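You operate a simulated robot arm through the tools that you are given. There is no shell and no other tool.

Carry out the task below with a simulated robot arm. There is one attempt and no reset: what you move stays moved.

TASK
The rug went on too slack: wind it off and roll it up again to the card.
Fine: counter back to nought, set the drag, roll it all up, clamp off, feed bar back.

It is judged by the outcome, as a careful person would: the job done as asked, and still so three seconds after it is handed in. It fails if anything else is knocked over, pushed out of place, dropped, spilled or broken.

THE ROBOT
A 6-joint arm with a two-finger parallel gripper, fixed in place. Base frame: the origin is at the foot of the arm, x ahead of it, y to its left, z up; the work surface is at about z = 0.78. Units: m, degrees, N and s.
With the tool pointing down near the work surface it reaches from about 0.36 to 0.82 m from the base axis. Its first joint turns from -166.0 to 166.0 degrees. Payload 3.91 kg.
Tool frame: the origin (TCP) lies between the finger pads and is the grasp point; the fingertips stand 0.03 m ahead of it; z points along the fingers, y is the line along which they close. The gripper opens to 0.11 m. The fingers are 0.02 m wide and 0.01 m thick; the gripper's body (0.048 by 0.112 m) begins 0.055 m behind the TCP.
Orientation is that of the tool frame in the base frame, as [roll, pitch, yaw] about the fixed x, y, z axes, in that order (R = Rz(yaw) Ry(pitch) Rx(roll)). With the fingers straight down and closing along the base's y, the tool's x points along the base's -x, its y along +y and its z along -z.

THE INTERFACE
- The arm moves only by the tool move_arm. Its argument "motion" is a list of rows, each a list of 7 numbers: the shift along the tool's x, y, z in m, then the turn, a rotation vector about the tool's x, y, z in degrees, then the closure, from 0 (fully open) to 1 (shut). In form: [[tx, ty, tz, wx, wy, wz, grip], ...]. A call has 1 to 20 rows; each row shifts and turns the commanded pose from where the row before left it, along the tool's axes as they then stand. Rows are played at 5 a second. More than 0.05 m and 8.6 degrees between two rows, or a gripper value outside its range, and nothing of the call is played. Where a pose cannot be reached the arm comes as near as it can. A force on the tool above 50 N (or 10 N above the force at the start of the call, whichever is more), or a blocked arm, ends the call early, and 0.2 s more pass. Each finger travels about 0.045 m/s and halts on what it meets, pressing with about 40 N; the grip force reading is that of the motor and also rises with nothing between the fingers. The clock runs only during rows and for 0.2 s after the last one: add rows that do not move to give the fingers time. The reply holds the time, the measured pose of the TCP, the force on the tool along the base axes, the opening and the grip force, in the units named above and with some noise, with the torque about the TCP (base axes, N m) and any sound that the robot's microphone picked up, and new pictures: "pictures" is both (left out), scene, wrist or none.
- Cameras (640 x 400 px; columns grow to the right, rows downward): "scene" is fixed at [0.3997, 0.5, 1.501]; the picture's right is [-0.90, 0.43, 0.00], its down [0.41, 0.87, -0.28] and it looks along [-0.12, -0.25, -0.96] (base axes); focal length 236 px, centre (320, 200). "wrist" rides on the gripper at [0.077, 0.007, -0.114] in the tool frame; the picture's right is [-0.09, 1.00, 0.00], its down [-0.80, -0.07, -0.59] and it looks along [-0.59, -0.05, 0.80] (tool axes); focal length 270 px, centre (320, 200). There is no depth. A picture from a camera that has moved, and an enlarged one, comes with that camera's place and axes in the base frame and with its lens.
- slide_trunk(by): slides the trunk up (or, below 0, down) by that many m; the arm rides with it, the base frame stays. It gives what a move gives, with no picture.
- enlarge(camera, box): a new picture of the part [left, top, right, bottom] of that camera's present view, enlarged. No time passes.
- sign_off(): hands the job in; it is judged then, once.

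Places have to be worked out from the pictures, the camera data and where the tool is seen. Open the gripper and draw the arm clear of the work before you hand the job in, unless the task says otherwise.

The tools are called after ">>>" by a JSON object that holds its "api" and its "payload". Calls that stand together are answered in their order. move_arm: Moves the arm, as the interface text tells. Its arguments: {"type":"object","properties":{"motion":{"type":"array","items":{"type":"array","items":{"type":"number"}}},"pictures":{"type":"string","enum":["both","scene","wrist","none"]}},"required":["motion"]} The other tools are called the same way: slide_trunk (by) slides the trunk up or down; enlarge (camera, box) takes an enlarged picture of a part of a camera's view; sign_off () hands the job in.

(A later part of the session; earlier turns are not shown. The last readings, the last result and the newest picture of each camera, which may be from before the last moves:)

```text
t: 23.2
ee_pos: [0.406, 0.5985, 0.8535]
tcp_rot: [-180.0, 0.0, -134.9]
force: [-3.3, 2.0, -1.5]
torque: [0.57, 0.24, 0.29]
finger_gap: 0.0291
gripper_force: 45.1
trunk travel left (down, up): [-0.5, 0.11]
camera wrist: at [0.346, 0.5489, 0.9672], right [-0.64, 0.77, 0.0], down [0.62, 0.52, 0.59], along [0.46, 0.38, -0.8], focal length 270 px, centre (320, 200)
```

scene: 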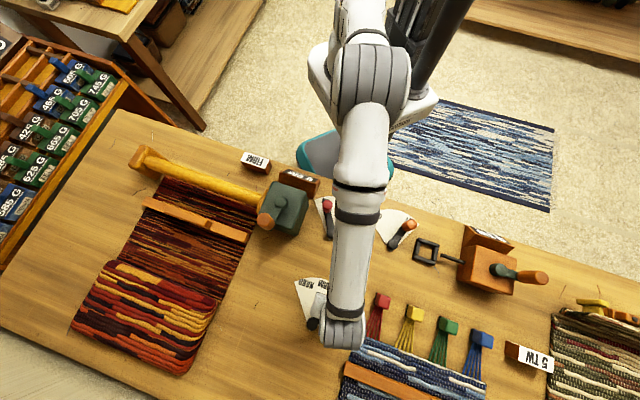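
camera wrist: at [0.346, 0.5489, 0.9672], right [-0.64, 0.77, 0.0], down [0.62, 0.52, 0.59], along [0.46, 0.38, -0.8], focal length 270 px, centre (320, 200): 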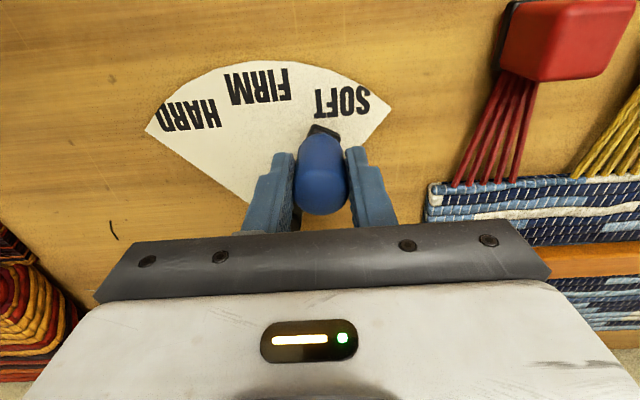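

Knob gripped. Now swinging it along the arc ≈31° to FIRM.

>>> {"api": "move_arm", "payload": {"motion": [[0.0045, -0.009, 0, 0, 0, 0, 1], [0.0032, -0.0094, 0, 0, 0, 0, 1], [0.0019, -0.0098, 0, 0, 0, 0, 1], [0.0005, -0.01, 0, 0, 0, 0, 1], [0, 0, 0, 0, 0, 0, 1], [0, 0, 0, 0, 0, 0, 1]], "pictures": "both"}}

>>> {"api": "enlarge", "payload": {"camera": "wrist", "box": [200, 40, 440, 220]}}

```text
t: 24.6
ee_pos: [0.4249, 0.5674, 0.8519]
tcp_rot: [-179.9, 0.1, -135.0]
force: [-3.1, 7.6, 0.5]
torque: [0.1, 0.2, 0.59]
finger_gap: 0.0285
gripper_force: 45.1
trunk travel left (down, up): [-0.5, 0.11]
camera wrist: at [0.3651, 0.5158, 0.9672], right [-0.64, 0.77, 0.0], down [0.62, 0.52, 0.6], along [0.46, 0.38, -0.8], focal length 270 px, centre (320, 200)
```

scene: 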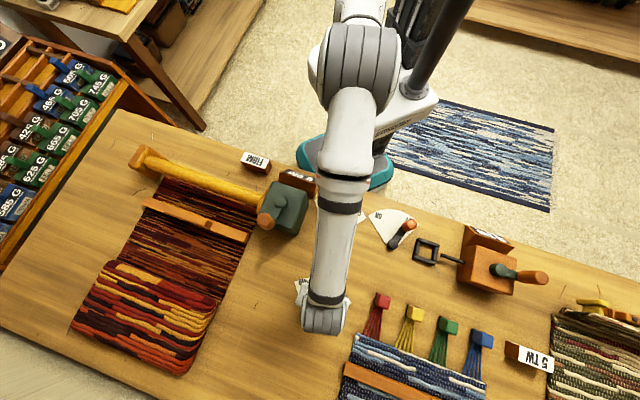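
wrist: 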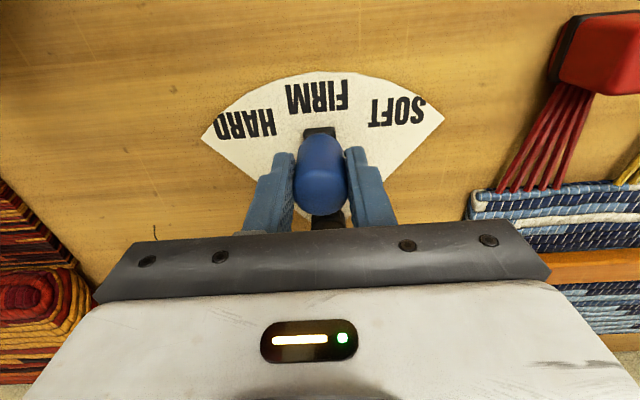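

```text
2.22 times, centred on (320, 130) of wrist
camera zoom: at [0.3651, 0.5158, 0.9672], right [-0.64, 0.77, 0.0], down [0.62, 0.52, 0.6], along [0.46, 0.38, -0.8], focal length 601 px, centre (320, 356)
```

zoom: 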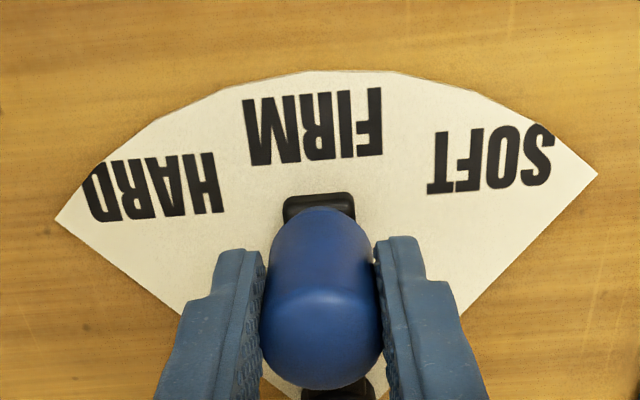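

The lever tip is under FIRM. I'll release and rise to verify it stays there.

>>> {"api": "move_arm", "payload": {"motion": [[0, 0, 0, 0, 0, 0, 0.4], [0, 0, 0, 0, 0, 0, 0.4], [0, 0, 0, 0, 0, 0, 0.4], [0, 0, -0.03, 0, 0, 0, 0.4], [0, 0, -0.04, 0, 0, 0, 0.4], [0, 0, -0.04, 0, 0, 0, 0.4], [0, 0, 0, 0, 0, 0, 0.4]], "pictures": "both"}}

>>> {"api": "enlarge", "payload": {"camera": "wrist", "box": [200, 40, 440, 220]}}

```text
t: 26.2
ee_pos: [0.4262, 0.5652, 0.9615]
tcp_rot: [180.0, 0.0, -135.0]
force: [0.3, 0.0, -0.5]
torque: [0.0, 0.02, 0.0]
finger_gap: 0.0658
gripper_force: 0.0
trunk travel left (down, up): [-0.5, 0.11]
camera wrist: at [0.3661, 0.5148, 1.0771], right [-0.64, 0.77, 0.0], down [0.62, 0.52, 0.59], along [0.46, 0.38, -0.8], focal length 270 px, centre (320, 200)
```

scene: 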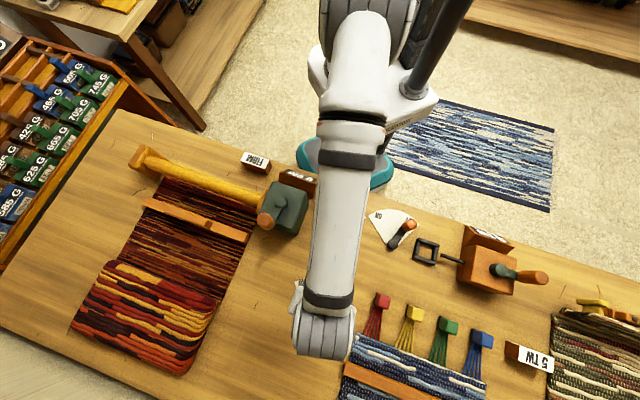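
wrist: 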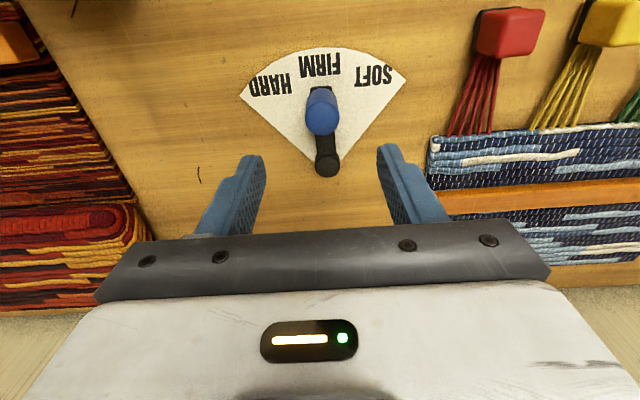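

```text
2.22 times, centred on (320, 130) of wrist
camera zoom: at [0.3661, 0.5148, 1.0771], right [-0.64, 0.77, 0.0], down [0.62, 0.52, 0.59], along [0.46, 0.38, -0.8], focal length 601 px, centre (320, 356)
```

zoom: 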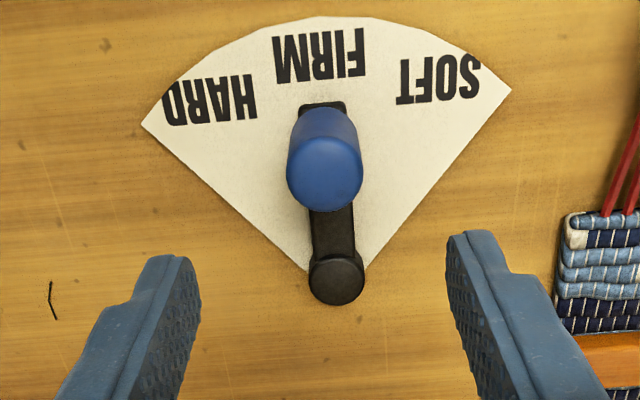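

Drag now sits at FIRM. Next, back above the crank knob (left at about φ=86°, i.e. ≈(0.470, 0.359)) to begin rolling up.

>>> {"api": "move_arm", "payload": {"motion": [[0, 0, -0.048, 0, 0, 0, 0.4], [0, 0, -0.048, 0, 0, 0, 0.4], [0.0228, -0.0355, 0, 0, 0, 0, 0.4], [0.0228, -0.0355, 0, 0, 0, 0, 0.3], [0.0228, -0.0355, 0, 0, 0, 0, 0.3], [0.0228, -0.0355, 0, 0, 0, 0, 0.3], [0.0228, -0.0355, 0, 0, 0, 0, 0.3], [0, 0, 0, 0, 0, 0, 0.3]], "pictures": "both"}}

>>> {"api": "enlarge", "payload": {"camera": "wrist", "box": [230, 10, 470, 190]}}

```text
t: 28.0
ee_pos: [0.4714, 0.3564, 1.0575]
tcp_rot: [-180.0, 0.0, -135.0]
force: [-0.1, -0.4, 0.0]
torque: [0.02, -0.03, 0.0]
finger_gap: 0.0771
gripper_force: 0.0
trunk travel left (down, up): [-0.5, 0.11]
camera wrist: at [0.4116, 0.3068, 1.1728], right [-0.64, 0.77, 0.0], down [0.62, 0.52, 0.59], along [0.46, 0.38, -0.8], focal length 270 px, centre (320, 200)
```

scene: 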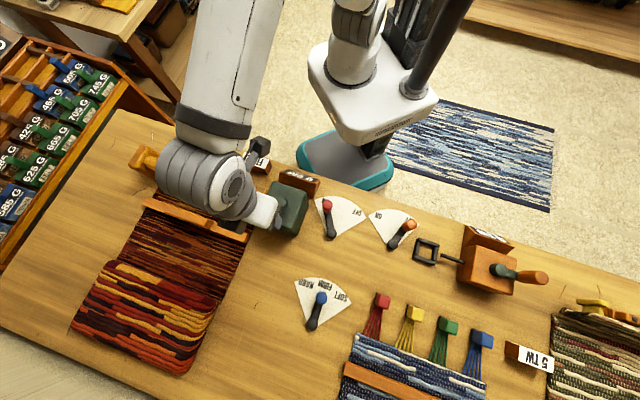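
wrist: 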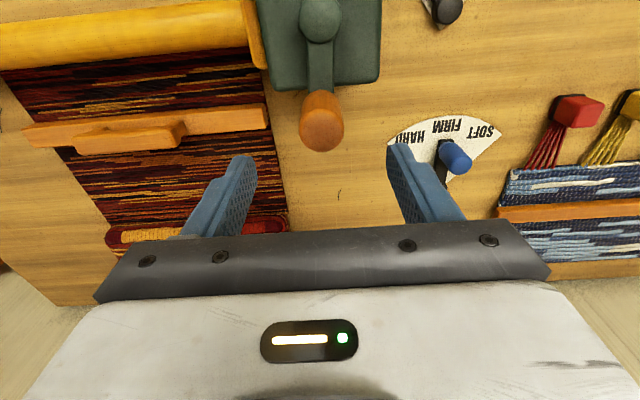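

```text
2.22 times, centred on (350, 100) of wrist
camera zoom: at [0.4116, 0.3068, 1.1728], right [-0.64, 0.77, 0.0], down [0.62, 0.52, 0.59], along [0.46, 0.38, -0.8], focal length 601 px, centre (253, 422)
```

zoom: 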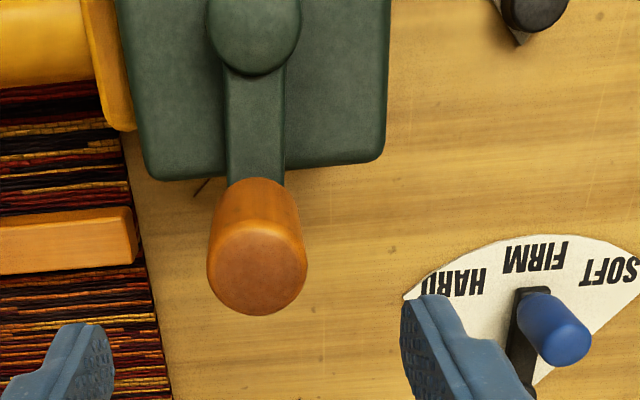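

Aligned over the knob (≈(0.471, 0.356)). I'll descend, grip, and wind on counter-clockwise a half turn, then check the counter and forces.

>>> {"api": "move_arm", "payload": {"motion": [[0, 0, 0.03, 0, 0, 0, 0.3], [0, 0, 0.03, 0, 0, 0, 0.3], [0, 0, 0.027, 0, 0, 0, 0.3], [0, 0, 0, 0, 0, 0, 0.7], [0, 0, 0, 0, 0, 0, 1], [0, 0, 0, 0, 0, 0, 1], [0, 0, 0, 0, 0, 0, 1]], "pictures": "wrist"}}

```text
t: 29.6
ee_pos: [0.4716, 0.3561, 0.9709]
tcp_rot: [-180.0, 0.0, -134.8]
force: [-1.6, -0.7, -3.9]
torque: [0.2, -0.78, -0.04]
finger_gap: 0.0314
gripper_force: 43.9
trunk travel left (down, up): [-0.5, 0.11]
camera wrist: at [0.4118, 0.3063, 1.0859], right [-0.64, 0.77, 0.0], down [0.62, 0.52, 0.59], along [0.46, 0.38, -0.8], focal length 270 px, centre (320, 200)
```

wrist: 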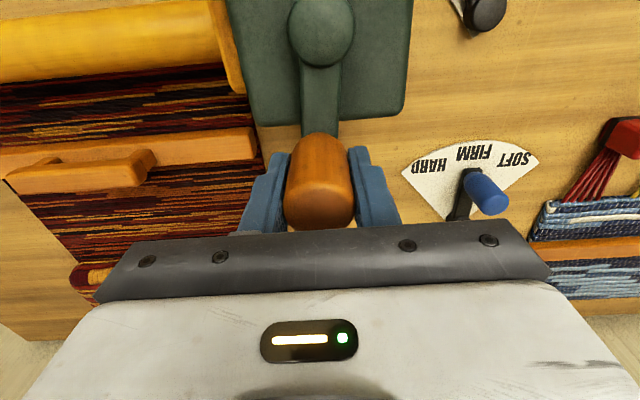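

The knob is gripped cleanly. Winding on counter-clockwise by ~180°.

>>> {"api": "move_arm", "payload": {"motion": [[0.0015, 0.0215, 0, 0, 0, 0, 1], [0.0088, 0.0197, 0, 0, 0, 0, 1], [0.015, 0.0155, 0, 0, 0, 0, 1], [0.0194, 0.0094, 0, 0, 0, 0, 1], [0.0214, 0.0023, 0, 0, 0, 0, 1], [0.0209, -0.0052, 0, 0, 0, 0, 1], [0.0179, -0.012, 0, 0, 0, 0, 1], [0.0127, -0.0174, 0, 0, 0, 0, 1], [0.0059, -0.0207, 0, 0, 0, 0, 1], [0, 0, 0, 0, 0, 0, 1]], "pictures": "both"}}

>>> {"api": "enlarge", "payload": {"camera": "scene", "box": [60, 130, 360, 320]}}

```text
t: 31.8
ee_pos: [0.3745, 0.2803, 0.9706]
tcp_rot: [180.0, 0.3, -135.0]
force: [2.3, 1.0, 24.0]
torque: [0.71, 0.14, -0.01]
finger_gap: 0.0319
gripper_force: 45.0
trunk travel left (down, up): [-0.5, 0.11]
camera wrist: at [0.3135, 0.2299, 1.0856], right [-0.64, 0.77, 0.0], down [0.61, 0.51, 0.6], along [0.46, 0.38, -0.8], focal length 270 px, centre (320, 200)
```

scene: 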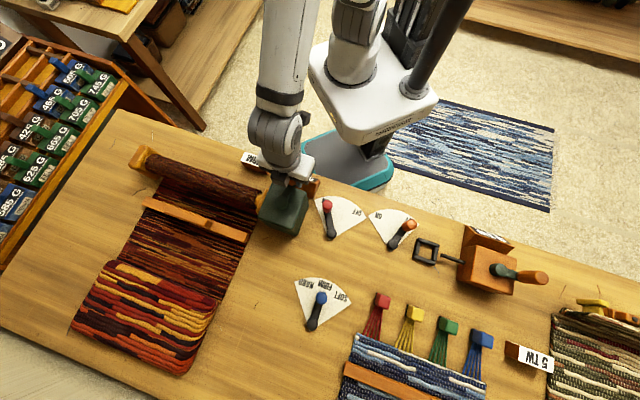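
wrist: 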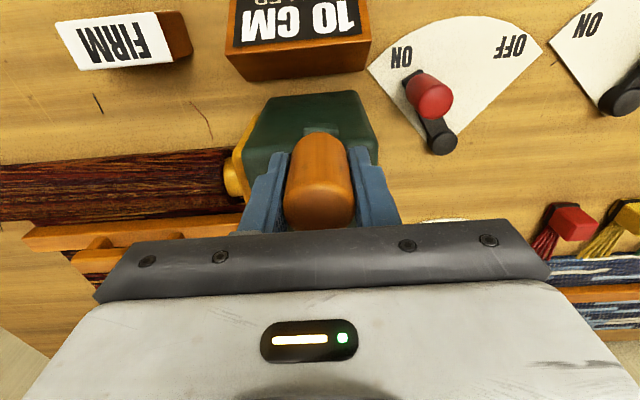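

```text
2.11 times, centred on (210, 225) of scene
camera zoom: at [0.3997, 0.5, 1.501], right [-0.9, 0.43, 0.0], down [0.41, 0.87, -0.28], along [-0.12, -0.25, -0.96], focal length 497 px, centre (552, 147)
```

zoom: 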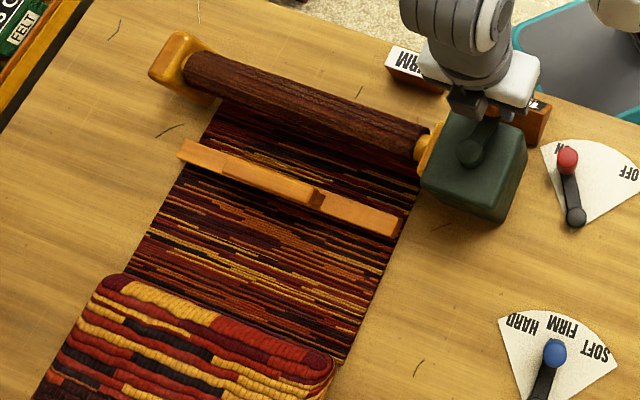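

Counter reads 10 CM and the wind is going smoothly; the vertical force suggests the crank plane is tilted a few mm, so I'll include a small height correction. Now one full turn counter-clockwise.

>>> {"api": "move_arm", "payload": {"motion": [[-0.0015, -0.0215, -0.002, 0, 0, 0, 1], [-0.0088, -0.0197, 0.0002, 0, 0, 0, 1], [-0.015, -0.0155, 0.0003, 0, 0, 0, 1], [-0.0194, -0.0094, 0.0004, 0, 0, 0, 1], [-0.0214, -0.0023, 0.0004, 0, 0, 0, 1], [-0.0209, 0.0052, 0.0004, 0, 0, 0, 1], [-0.0179, 0.012, 0.0004, 0, 0, 0, 1], [-0.0127, 0.0174, 0.0003, 0, 0, 0, 1], [-0.0059, 0.0207, 0.0001, 0, 0, 0, 1], [0, 0, 0, 0, 0, 0, 1]], "pictures": "both"}}

>>> {"api": "enlarge", "payload": {"camera": "scene", "box": [60, 130, 360, 320]}}

```text
t: 34.0
ee_pos: [0.4697, 0.3593, 0.9698]
tcp_rot: [180.0, 0.2, -135.1]
force: [7.9, 7.5, 22.1]
torque: [-0.4, -0.67, 0.01]
finger_gap: 0.0321
gripper_force: 45.3
trunk travel left (down, up): [-0.5, 0.11]
camera wrist: at [0.4097, 0.3082, 1.0856], right [-0.64, 0.77, 0.0], down [0.62, 0.51, 0.6], along [0.46, 0.38, -0.8], focal length 270 px, centre (320, 200)
```

scene: 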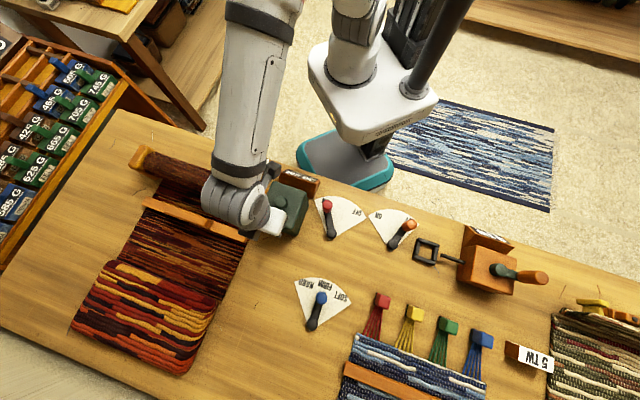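
wrist: 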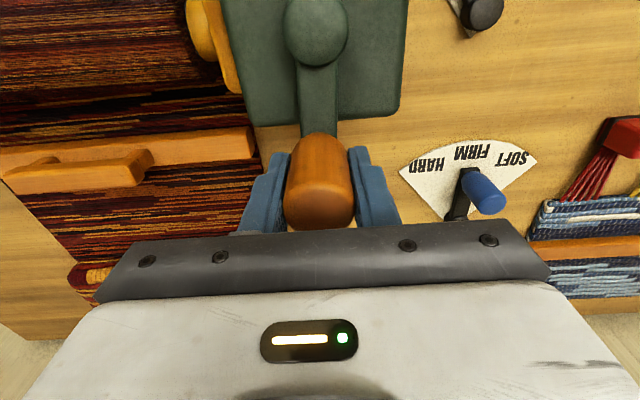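

```text
2.11 times, centred on (210, 225) of scene
camera zoom: at [0.3997, 0.5, 1.501], right [-0.9, 0.43, 0.0], down [0.41, 0.87, -0.28], along [-0.12, -0.25, -0.96], focal length 497 px, centre (552, 147)
```

zoom: 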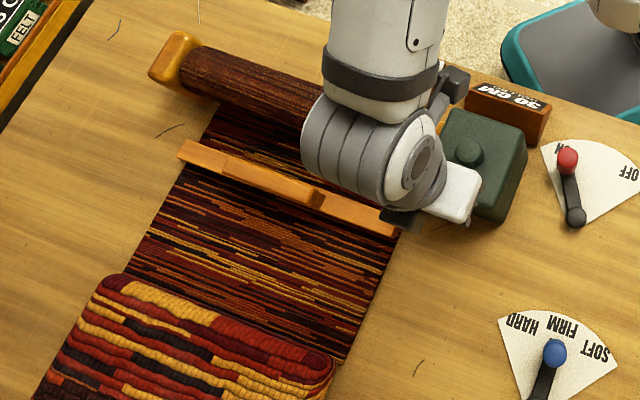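

Let me read the counter precisely.

>>> {"api": "enlarge", "payload": {"camera": "scene", "box": [270, 160, 330, 200]}}

```text
10.00 times, centred on (300, 180) of scene
camera zoom: at [0.3997, 0.5, 1.501], right [-0.9, 0.43, 0.0], down [0.41, 0.87, -0.28], along [-0.12, -0.25, -0.96], focal length 2360 px, centre (520, 400)
```

zoom: 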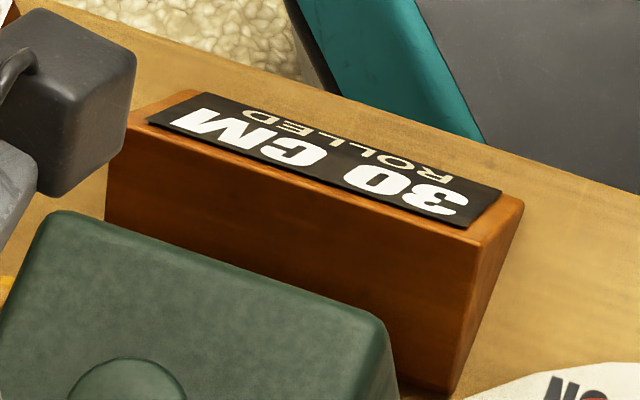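

It reads 30 CM. Forces are modest (some upward push), so I'll raise 2 mm and continue another half turn counter-clockwise.

>>> {"api": "move_arm", "payload": {"motion": [[0.0015, 0.0215, -0.002, 0, 0, 0, 1], [0.0088, 0.0197, 0, 0, 0, 0, 1], [0.015, 0.0155, 0, 0, 0, 0, 1], [0.0194, 0.0094, 0, 0, 0, 0, 1], [0.0214, 0.0023, 0, 0, 0, 0, 1], [0.0209, -0.0052, 0, 0, 0, 0, 1], [0.0179, -0.012, 0, 0, 0, 0, 1], [0.0127, -0.0174, 0, 0, 0, 0, 1], [0.0059, -0.0207, 0, 0, 0, 0, 1], [0, 0, 0, 0, 0, 0, 1]], "pictures": "both"}}

>>> {"api": "enlarge", "payload": {"camera": "scene", "box": [60, 130, 360, 320]}}

>>> {"api": "enlarge", "payload": {"camera": "wrist", "box": [200, 0, 440, 160]}}

```text
t: 36.2
ee_pos: [0.3743, 0.2802, 0.9702]
tcp_rot: [-179.9, 0.1, -134.9]
force: [1.7, 2.2, 5.8]
torque: [-1.15, 0.04, 0.0]
finger_gap: 0.0316
gripper_force: 44.1
trunk travel left (down, up): [-0.5, 0.11]
camera wrist: at [0.3142, 0.2295, 1.0857], right [-0.64, 0.77, 0.0], down [0.62, 0.52, 0.59], along [0.46, 0.38, -0.8], focal length 270 px, centre (320, 200)
```

scene: 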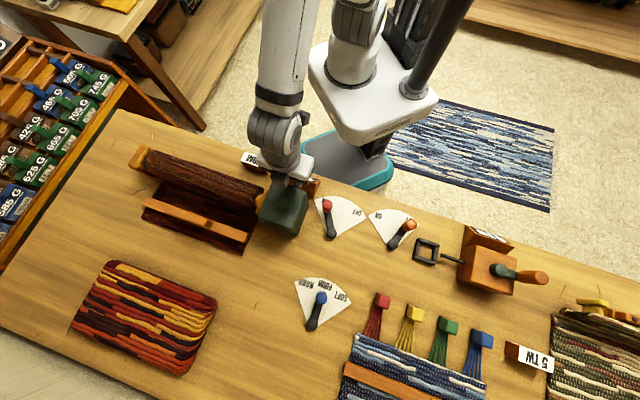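
wrist: 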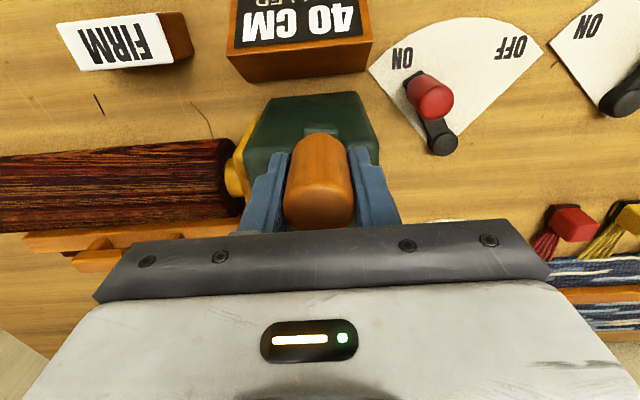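

```text
2.11 times, centred on (210, 225) of scene
camera zoom: at [0.3997, 0.5, 1.501], right [-0.9, 0.43, 0.0], down [0.41, 0.87, -0.28], along [-0.12, -0.25, -0.96], focal length 497 px, centre (552, 147)
```

zoom: 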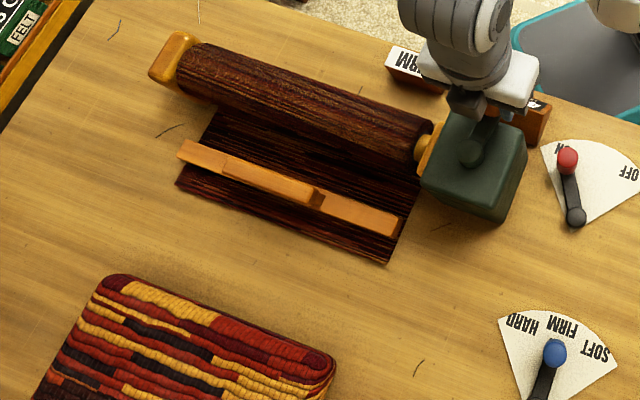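

```text
2.50 times, centred on (320, 80) of wrist
camera zoom: at [0.3142, 0.2295, 1.0857], right [-0.64, 0.77, 0.0], down [0.62, 0.52, 0.59], along [0.46, 0.38, -0.8], focal length 676 px, centre (320, 500)
```

zoom: 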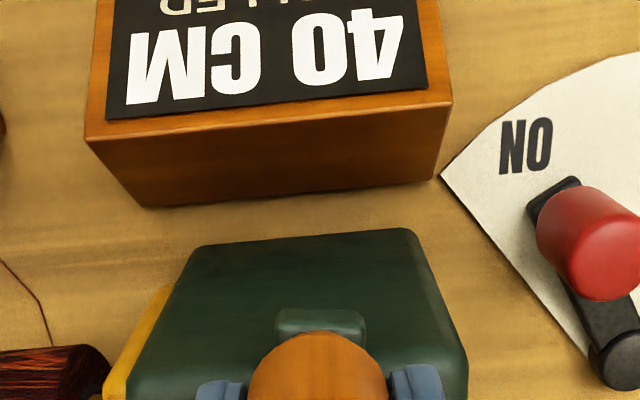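

40 CM, and the rug's tail end is now near the feed bar (the striped pile is a separate mat). About 15 cm remains; I'll continue another ~100° and look.

>>> {"api": "move_arm", "payload": {"motion": [[-0.0015, -0.0215, 0, 0, 0, 0, 1], [-0.0088, -0.0197, 0, 0, 0, 0, 1], [-0.015, -0.0155, 0, 0, 0, 0, 1], [-0.0194, -0.0094, 0, 0, 0, 0, 1], [-0.0214, -0.0023, 0, 0, 0, 0, 1], [0, 0, 0, 0, 0, 0, 1]], "pictures": "both"}}

>>> {"api": "enlarge", "payload": {"camera": "scene", "box": [60, 130, 360, 320]}}

```text
t: 37.6
ee_pos: [0.4726, 0.2793, 0.9717]
tcp_rot: [179.9, 0.2, -134.9]
force: [16.7, -14.4, -10.1]
torque: [0.15, -1.88, 0.08]
finger_gap: 0.0316
gripper_force: 45.1
trunk travel left (down, up): [-0.5, 0.11]
camera wrist: at [0.4126, 0.2293, 1.0855], right [-0.64, 0.77, 0.0], down [0.62, 0.51, 0.6], along [0.46, 0.38, -0.8], focal length 270 px, centre (320, 200)
```

scene: 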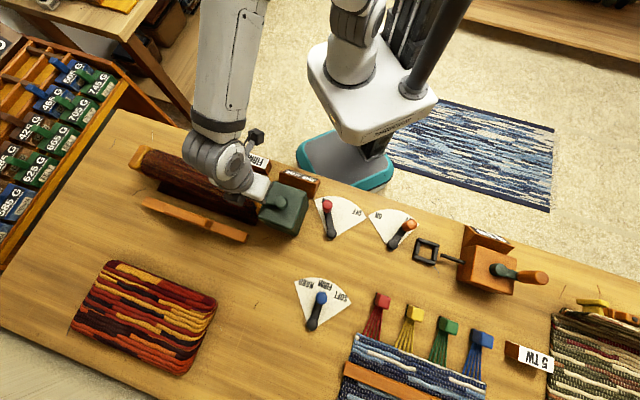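
wrist: 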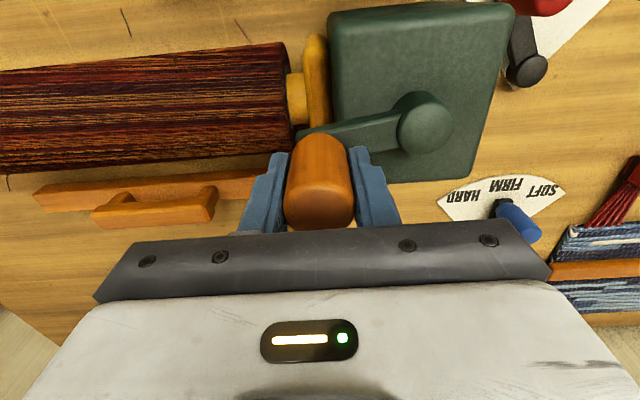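

```text
2.11 times, centred on (210, 225) of scene
camera zoom: at [0.3997, 0.5, 1.501], right [-0.9, 0.43, 0.0], down [0.41, 0.87, -0.28], along [-0.12, -0.25, -0.96], focal length 497 px, centre (552, 147)
```

zoom: 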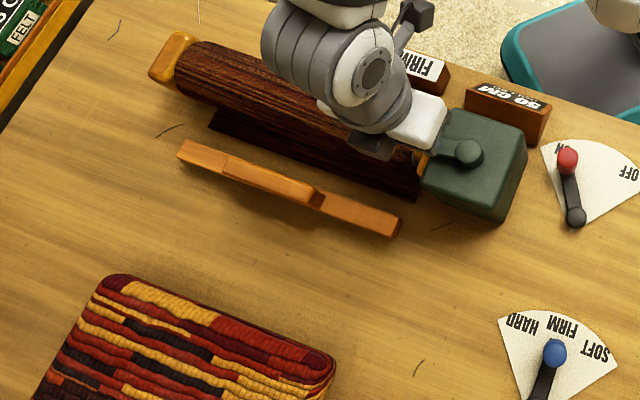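

50 CM; only a few cm of tail remains. Continuing 60° more and checking for the end.

>>> {"api": "move_arm", "payload": {"motion": [[-0.0209, 0.0035, 0, 0, 0, 0, 1], [-0.0179, 0.012, 0, 0, 0, 0, 1], [-0.0127, 0.0174, 0, 0, 0, 0, 1], [0, 0, 0, 0, 0, 0, 1]], "pictures": "both"}}

>>> {"api": "enlarge", "payload": {"camera": "scene", "box": [60, 130, 360, 320]}}

```text
t: 38.6
ee_pos: [0.4811, 0.34, 0.9707]
tcp_rot: [180.0, -0.2, -135.1]
force: [-7.1, -3.5, -5.3]
torque: [0.3, -1.14, -0.04]
finger_gap: 0.0317
gripper_force: 44.7
trunk travel left (down, up): [-0.5, 0.11]
camera wrist: at [0.4216, 0.2895, 1.086], right [-0.64, 0.77, 0.0], down [0.62, 0.52, 0.59], along [0.45, 0.38, -0.81], focal length 270 px, centre (320, 200)
```

scene: 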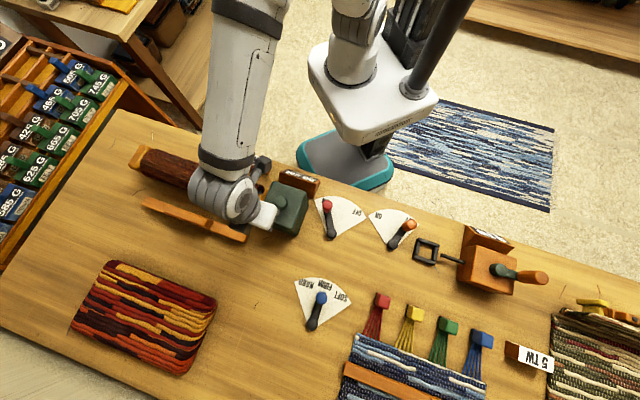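
wrist: 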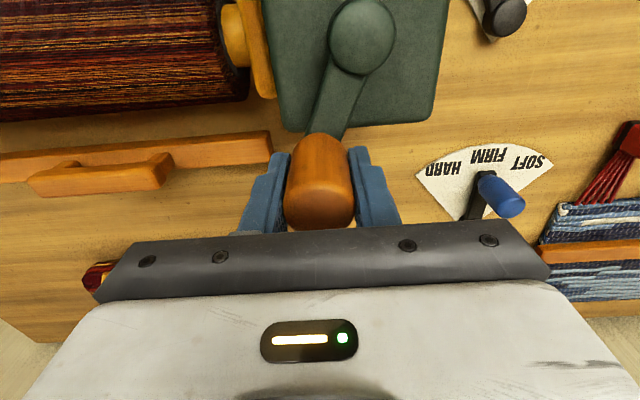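

```text
2.11 times, centred on (210, 225) of scene
camera zoom: at [0.3997, 0.5, 1.501], right [-0.9, 0.43, 0.0], down [0.41, 0.87, -0.28], along [-0.12, -0.25, -0.96], focal length 497 px, centre (552, 147)
```

zoom: 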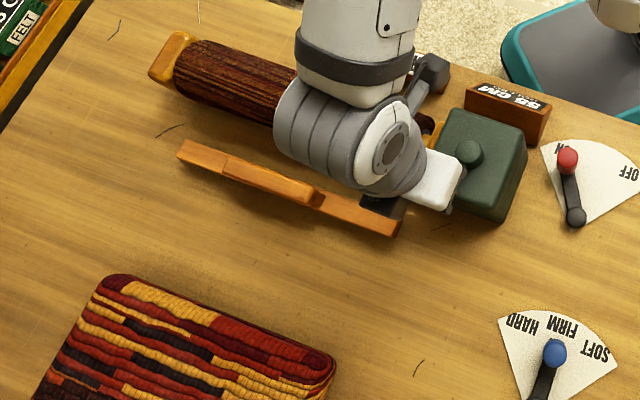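

The tail has come onto the roll, counter about 55. I'll read the counter closely and look at the roll from the wrist side.

>>> {"api": "enlarge", "payload": {"camera": "scene", "box": [270, 160, 330, 200]}}

>>> {"api": "enlarge", "payload": {"camera": "scene", "box": [110, 130, 270, 250]}}

>>> {"api": "enlarge", "payload": {"camera": "wrist", "box": [0, 0, 300, 200]}}

```text
10.00 times, centred on (300, 180) of scene
camera zoom: at [0.3997, 0.5, 1.501], right [-0.9, 0.43, 0.0], down [0.41, 0.87, -0.28], along [-0.12, -0.25, -0.96], focal length 2360 px, centre (520, 400)
```

zoom: 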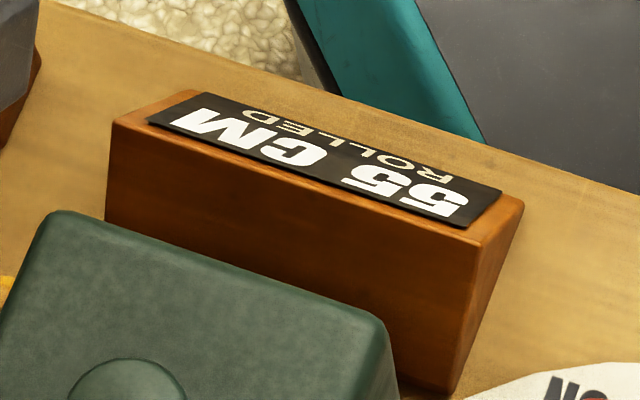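

```text
3.33 times, centred on (190, 190) of scene
camera zoom: at [0.3997, 0.5, 1.501], right [-0.9, 0.43, 0.0], down [0.41, 0.87, -0.28], along [-0.12, -0.25, -0.96], focal length 787 px, centre (753, 233)
```

zoom: 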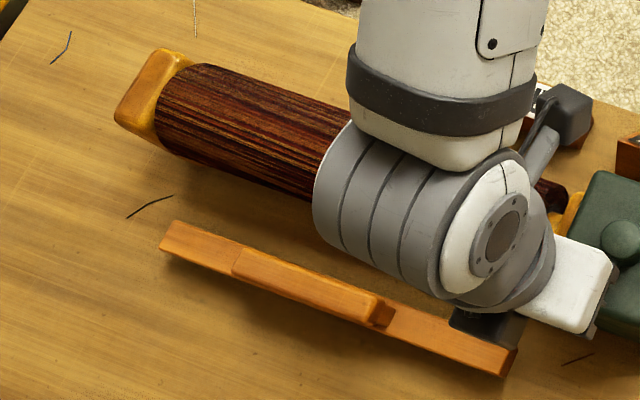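

```text
2.00 times, centred on (150, 100) of wrist
camera zoom: at [0.4216, 0.2895, 1.086], right [-0.64, 0.77, 0.0], down [0.62, 0.52, 0.59], along [0.45, 0.38, -0.81], focal length 541 px, centre (660, 400)
```

zoom: 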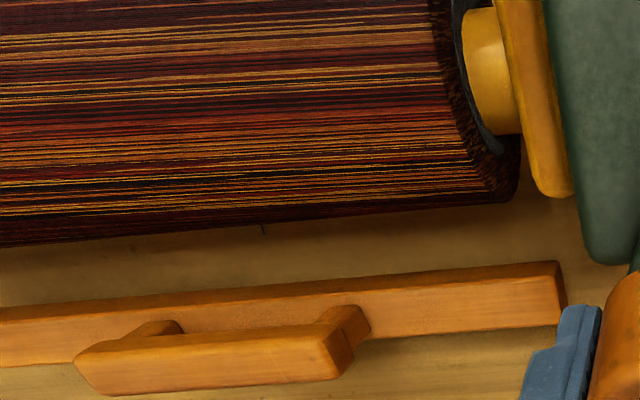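

55 CM and no tail visible. I'll wind a further ~20° to see whether the rug comes to its end stop.

>>> {"api": "move_arm", "payload": {"motion": [[-0.0033, 0.0101, 0, 0, 0, 0, 1], [-0.0026, 0.0106, 0, 0, 0, 0, 1], [0, 0, 0, 0, 0, 0, 1]], "pictures": "both"}}

>>> {"api": "enlarge", "payload": {"camera": "scene", "box": [110, 130, 270, 250]}}

>>> {"api": "enlarge", "payload": {"camera": "scene", "box": [270, 160, 330, 200]}}

```text
t: 39.4
ee_pos: [0.4713, 0.3564, 0.9699]
tcp_rot: [-180.0, -0.2, -135.0]
force: [-10.2, -13.4, -9.7]
torque: [-0.53, -0.69, -0.03]
finger_gap: 0.0318
gripper_force: 45.6
trunk travel left (down, up): [-0.5, 0.11]
camera wrist: at [0.4116, 0.3067, 1.086], right [-0.64, 0.77, 0.0], down [0.62, 0.52, 0.59], along [0.45, 0.38, -0.81], focal length 270 px, centre (320, 200)
```

scene: 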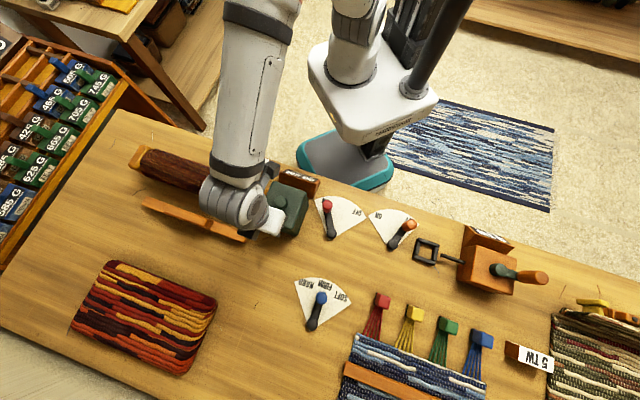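
wrist: 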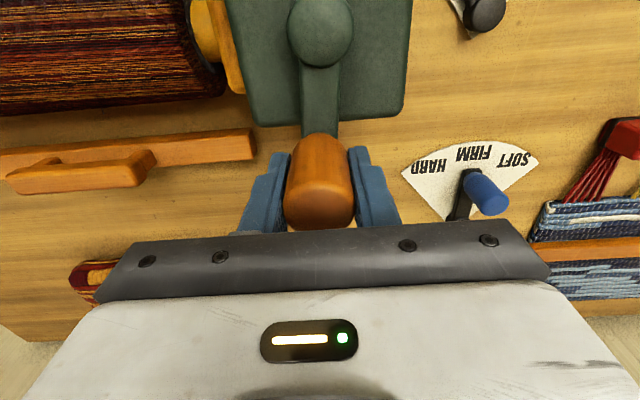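

```text
3.33 times, centred on (190, 190) of scene
camera zoom: at [0.3997, 0.5, 1.501], right [-0.9, 0.43, 0.0], down [0.41, 0.87, -0.28], along [-0.12, -0.25, -0.96], focal length 787 px, centre (753, 233)
```

zoom: 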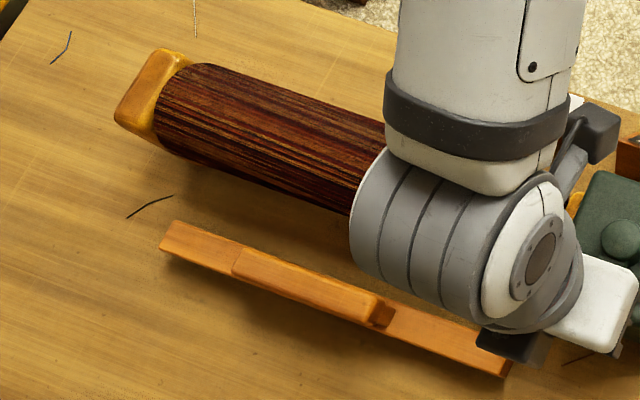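

```text
10.00 times, centred on (300, 180) of scene
camera zoom: at [0.3997, 0.5, 1.501], right [-0.9, 0.43, 0.0], down [0.41, 0.87, -0.28], along [-0.12, -0.25, -0.96], focal length 2360 px, centre (520, 400)
```

zoom: 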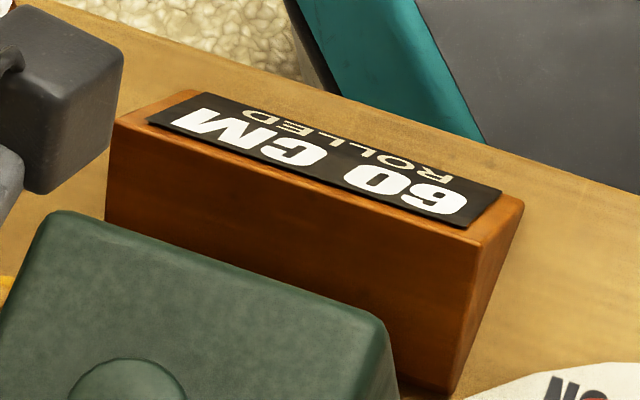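

60 CM now, rug wholly on the roll. I'll ease on another ~20° to be sure it has reached the end (counter no longer climbing or a stop).

>>> {"api": "move_arm", "payload": {"motion": [[0.001, 0.0107, 0, 0, 0, 0, 1], [0.0015, 0.0107, 0, 0, 0, 0, 1], [0, 0, 0, 0, 0, 0, 1]], "pictures": "both"}}

>>> {"api": "enlarge", "payload": {"camera": "scene", "box": [270, 160, 330, 200]}}

```text
t: 39.9
ee_pos: [0.4709, 0.3578, 0.971]
tcp_rot: [-179.7, 0.0, -135.2]
force: [13.7, -15.7, -1.8]
torque: [0.78, 0.76, 0.09]
finger_gap: 0.032
gripper_force: 45.0
trunk travel left (down, up): [-0.5, 0.11]
stopped in row 2: the force on the tool passed its limit at 61 N (the readings are from after the stop); the commanded pose is now the measured one
camera wrist: at [0.4103, 0.3082, 1.0859], right [-0.64, 0.77, -0.01], down [0.62, 0.52, 0.59], along [0.46, 0.38, -0.81], focal length 270 px, centre (320, 200)
```

scene: 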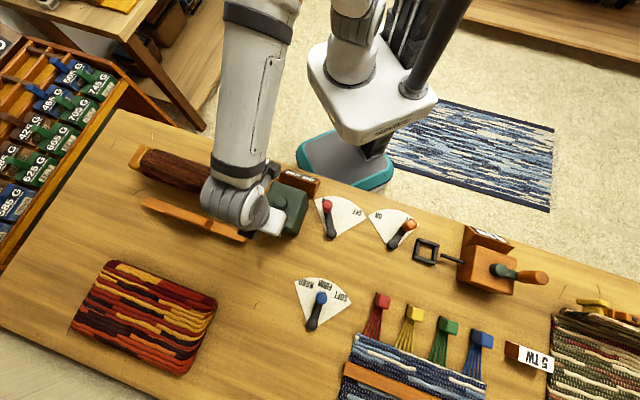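
wrist: 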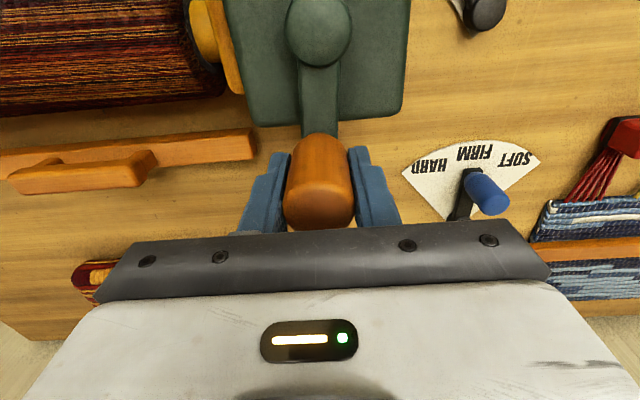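

```text
10.00 times, centred on (300, 180) of scene
camera zoom: at [0.3997, 0.5, 1.501], right [-0.9, 0.43, 0.0], down [0.41, 0.87, -0.28], along [-0.12, -0.25, -0.96], focal length 2360 px, centre (520, 400)
```

zoom: 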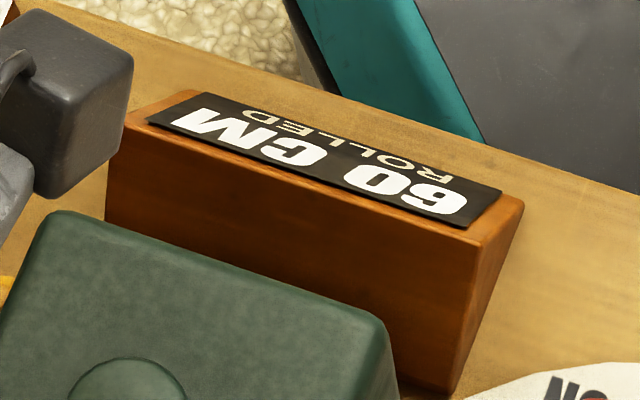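

A firm stop at 60 CM: the whole rug is on. I'll release the crank, rise, and move over the red clamp lever (knob ≈(0.305, 0.352), pivot ≈(0.321, 0.420), at ON).

>>> {"api": "move_arm", "payload": {"motion": [[0, 0, 0, 0, 0, 0, 0.5], [0, 0, 0, 0, 0, 0, 0.5], [0, 0, 0, 0, 0, 0, 0.5], [0, 0, -0.03, 0, 0, 0, 0.5], [0, 0, -0.03, 0, 0, 0, 0.5], [0, 0, -0.03, 0, 0, 0, 0.4], [0.0304, 0.0283, 0, 0, 0, 0, 0.4], [0.0304, 0.0283, 0, 0, 0, 0, 0.4], [0.0304, 0.0283, 0, 0, 0, 0, 0.4], [0.0304, 0.0283, 0, 0, 0, 0, 0.4], [0, 0, 0.04, 0, 0, 0, 0.4], [0, 0, 0.03, 0, 0, 0, 0.4], [0, 0, 0, 0, 0, 0, 0.4]], "pictures": "both"}}

>>> {"api": "enlarge", "payload": {"camera": "wrist", "box": [200, 40, 440, 220]}}

>>> {"api": "enlarge", "payload": {"camera": "scene", "box": [60, 130, 360, 320]}}

```text
t: 42.6
ee_pos: [0.3003, 0.3555, 0.9917]
tcp_rot: [-179.8, 0.0, -135.2]
force: [-0.5, 0.2, 0.3]
torque: [0.01, -0.01, 0.0]
finger_gap: 0.0659
gripper_force: 0.0
trunk travel left (down, up): [-0.5, 0.11]
camera wrist: at [0.2392, 0.3058, 1.106], right [-0.64, 0.77, -0.01], down [0.62, 0.52, 0.59], along [0.46, 0.38, -0.8], focal length 270 px, centre (320, 200)
```

scene: 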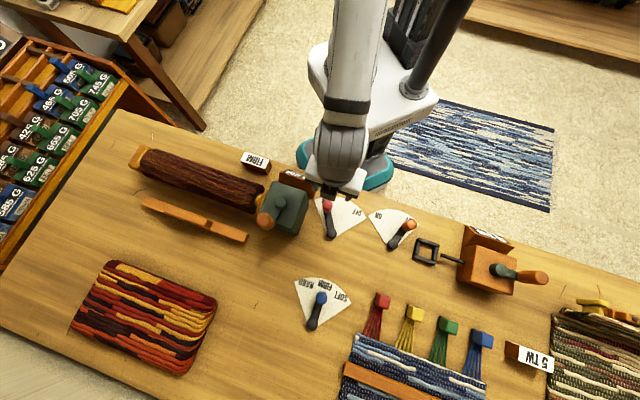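
wrist: 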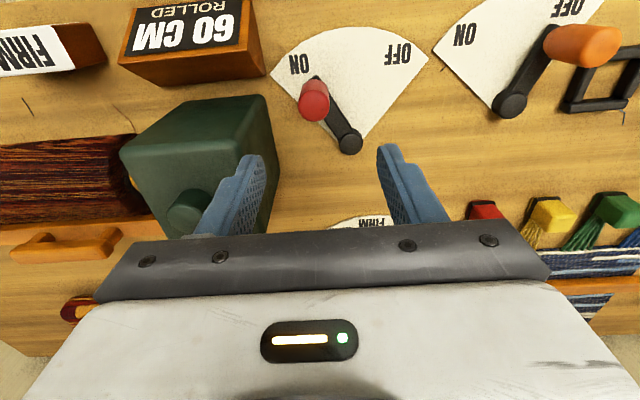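

```text
2.22 times, centred on (320, 130) of wrist
camera zoom: at [0.2392, 0.3058, 1.106], right [-0.64, 0.77, -0.01], down [0.62, 0.52, 0.59], along [0.46, 0.38, -0.8], focal length 601 px, centre (320, 356)
```

zoom: 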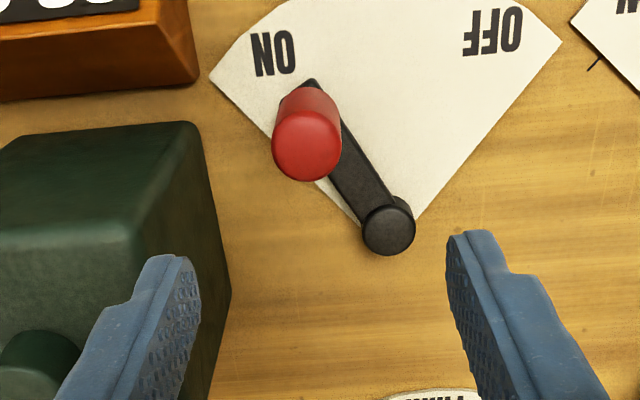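

```text
2.11 times, centred on (210, 225) of scene
camera zoom: at [0.3997, 0.5, 1.501], right [-0.9, 0.43, 0.0], down [0.41, 0.87, -0.28], along [-0.12, -0.25, -0.96], focal length 497 px, centre (552, 147)
```

zoom: 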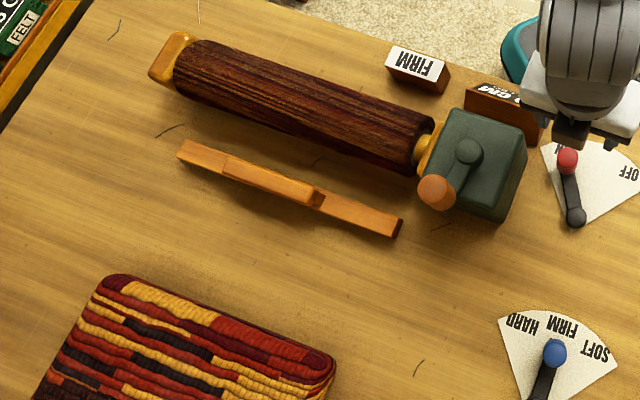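

Red knob at (0.303, 0.350), pivot (0.320, 0.4205); ON ≈257°, OFF ≈194°. I'll narrow the fingers a bit (the crank box is near) and descend to grip it.

>>> {"api": "move_arm", "payload": {"motion": [[0.002, -0.0058, 0.025, 0, 0, 0, 0.5], [0, 0, 0.035, 0, 0, 0, 0.5], [0, 0, 0.035, 0, 0, 0, 0.5], [0, 0, 0.034, 0, 0, 0, 0.5], [0, 0, 0, 0, 0, 0, 0.8], [0, 0, 0, 0, 0, 0, 1], [0, 0, 0, 0, 0, 0, 1], [0, 0, 0, 0, 0, 0, 1]], "pictures": "both"}}

```text
t: 44.5
ee_pos: [0.3037, 0.3495, 0.8627]
tcp_rot: [-179.7, -0.2, -135.2]
force: [-7.0, 3.8, -2.4]
torque: [0.74, 0.45, -0.22]
finger_gap: 0.0287
gripper_force: 45.0
trunk travel left (down, up): [-0.5, 0.11]
camera wrist: at [0.2429, 0.3001, 0.9783], right [-0.64, 0.77, -0.01], down [0.62, 0.52, 0.59], along [0.46, 0.38, -0.8], focal length 270 px, centre (320, 200)
```

scene: 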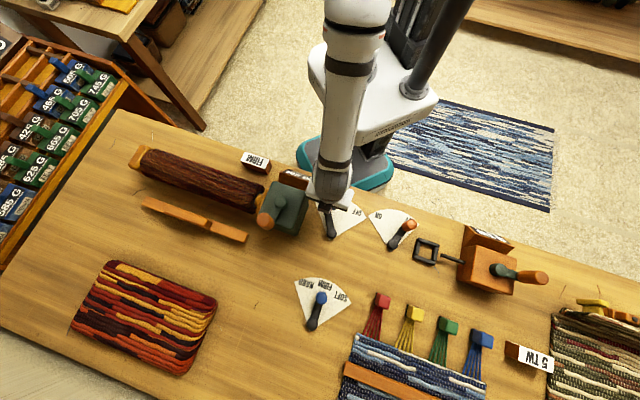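
wrist: 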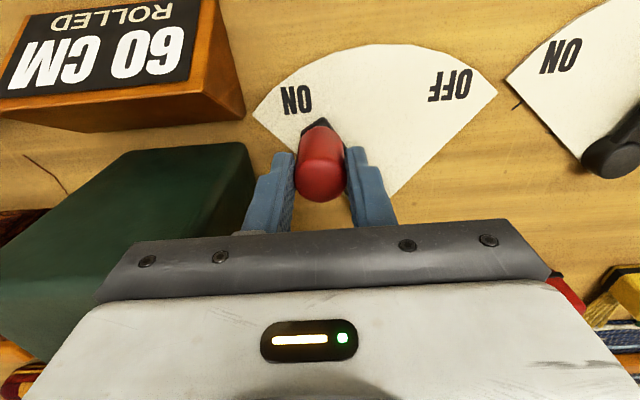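

Gripped. Swinging the red lever along its arc from ON to OFF.

>>> {"api": "move_arm", "payload": {"motion": [[0.0047, 0.0088, 0, 0, 0, 0, 1], [0.0035, 0.0093, 0, 0, 0, 0, 1], [0.0022, 0.0097, 0, 0, 0, 0, 1], [0.0008, 0.01, 0, 0, 0, 0, 1], [-0.0006, 0.01, 0, 0, 0, 0, 1], [-0.0018, 0.0098, 0, 0, 0, 0, 1], [-0.0033, 0.0093, 0, 0, 0, 0, 1], [-0.0044, 0.0089, 0, 0, 0, 0, 1], [0, 0, 0, 0, 0, 0, 1]], "pictures": "both"}}

```text
t: 46.5
ee_pos: [0.2502, 0.4028, 0.8611]
tcp_rot: [-179.7, -0.1, -135.1]
force: [0.5, -0.4, 0.2]
torque: [0.91, 0.13, 0.05]
finger_gap: 0.0289
gripper_force: 45.6
trunk travel left (down, up): [-0.5, 0.11]
camera wrist: at [0.1899, 0.3527, 0.9762], right [-0.64, 0.77, -0.01], down [0.62, 0.52, 0.59], along [0.46, 0.38, -0.8], focal length 270 px, centre (320, 200)
```

scene: 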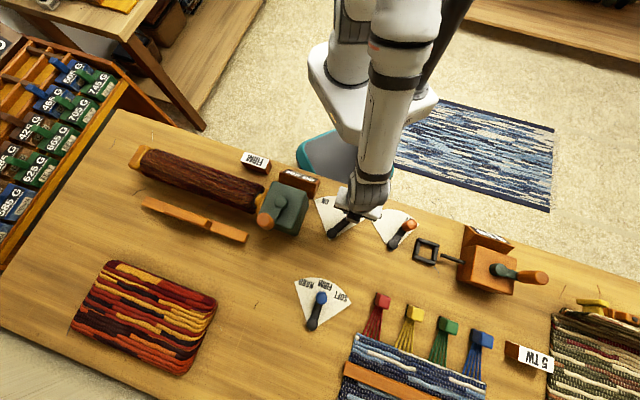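
wrist: 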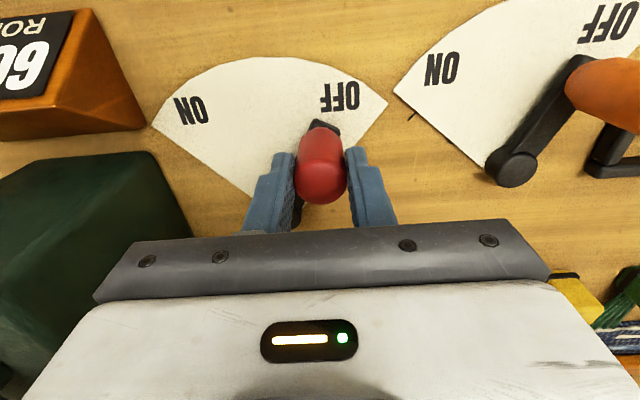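

The lever is at OFF. Releasing and rising to check the lever and that the roll still reads 60.

>>> {"api": "move_arm", "payload": {"motion": [[0, 0, 0, 0, 0, 0, 0.5], [0, 0, 0, 0, 0, 0, 0.5], [0, 0, 0, 0, 0, 0, 0.5], [0, 0, -0.04, 0, 0, 0, 0.5], [0, 0, -0.045, 0, 0, 0, 0.5], [0, 0, -0.045, 0, 0, 0, 0.5], [0, 0, -0.045, 0, 0, 0, 0.5], [0, 0, -0.04, 0, 0, 0, 0.5], [0, 0, 0, 0, 0, 0, 0.5]], "pictures": "both"}}

>>> {"api": "enlarge", "payload": {"camera": "wrist", "box": [60, 0, 500, 240]}}

>>> {"api": "enlarge", "payload": {"camera": "scene", "box": [60, 130, 360, 320]}}

```text
t: 48.5
ee_pos: [0.2481, 0.4019, 1.0766]
tcp_rot: [-179.7, -0.2, -135.1]
force: [0.1, 0.2, -0.4]
torque: [0.0, 0.01, -0.04]
finger_gap: 0.0549
gripper_force: 0.1
trunk travel left (down, up): [-0.5, 0.11]
camera wrist: at [0.1868, 0.3516, 1.1913], right [-0.64, 0.77, -0.01], down [0.62, 0.52, 0.59], along [0.46, 0.38, -0.8], focal length 270 px, centre (320, 200)
```

scene: 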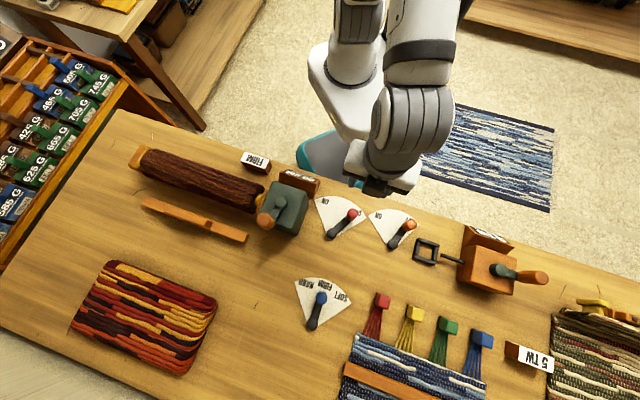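
wrist: 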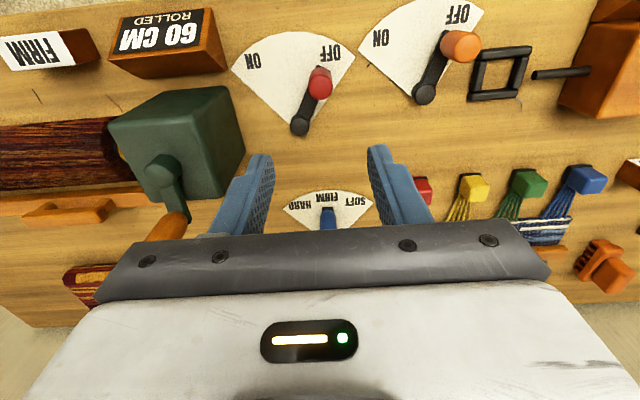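

```text
1.45 times, centred on (280, 120) of wrist
camera zoom: at [0.1868, 0.3516, 1.1913], right [-0.64, 0.77, -0.01], down [0.62, 0.52, 0.59], along [0.46, 0.38, -0.8], focal length 393 px, centre (378, 316)
```

zoom: 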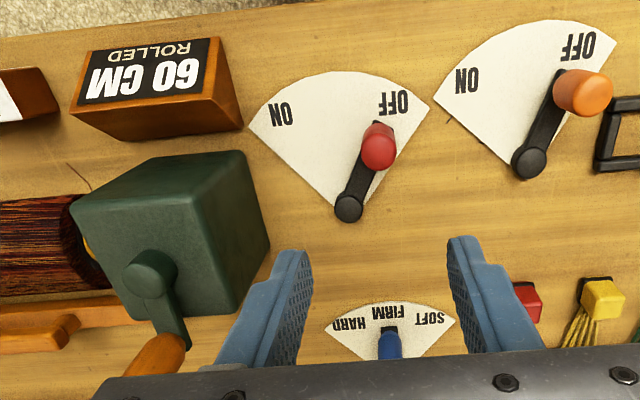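

```text
2.11 times, centred on (210, 225) of scene
camera zoom: at [0.3997, 0.5, 1.501], right [-0.9, 0.43, 0.0], down [0.41, 0.87, -0.28], along [-0.12, -0.25, -0.96], focal length 497 px, centre (552, 147)
```

zoom: 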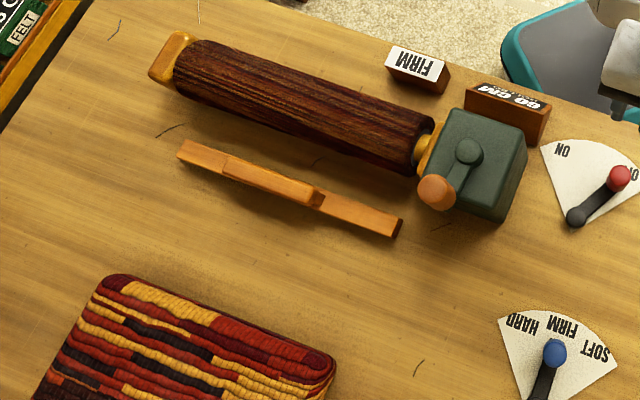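

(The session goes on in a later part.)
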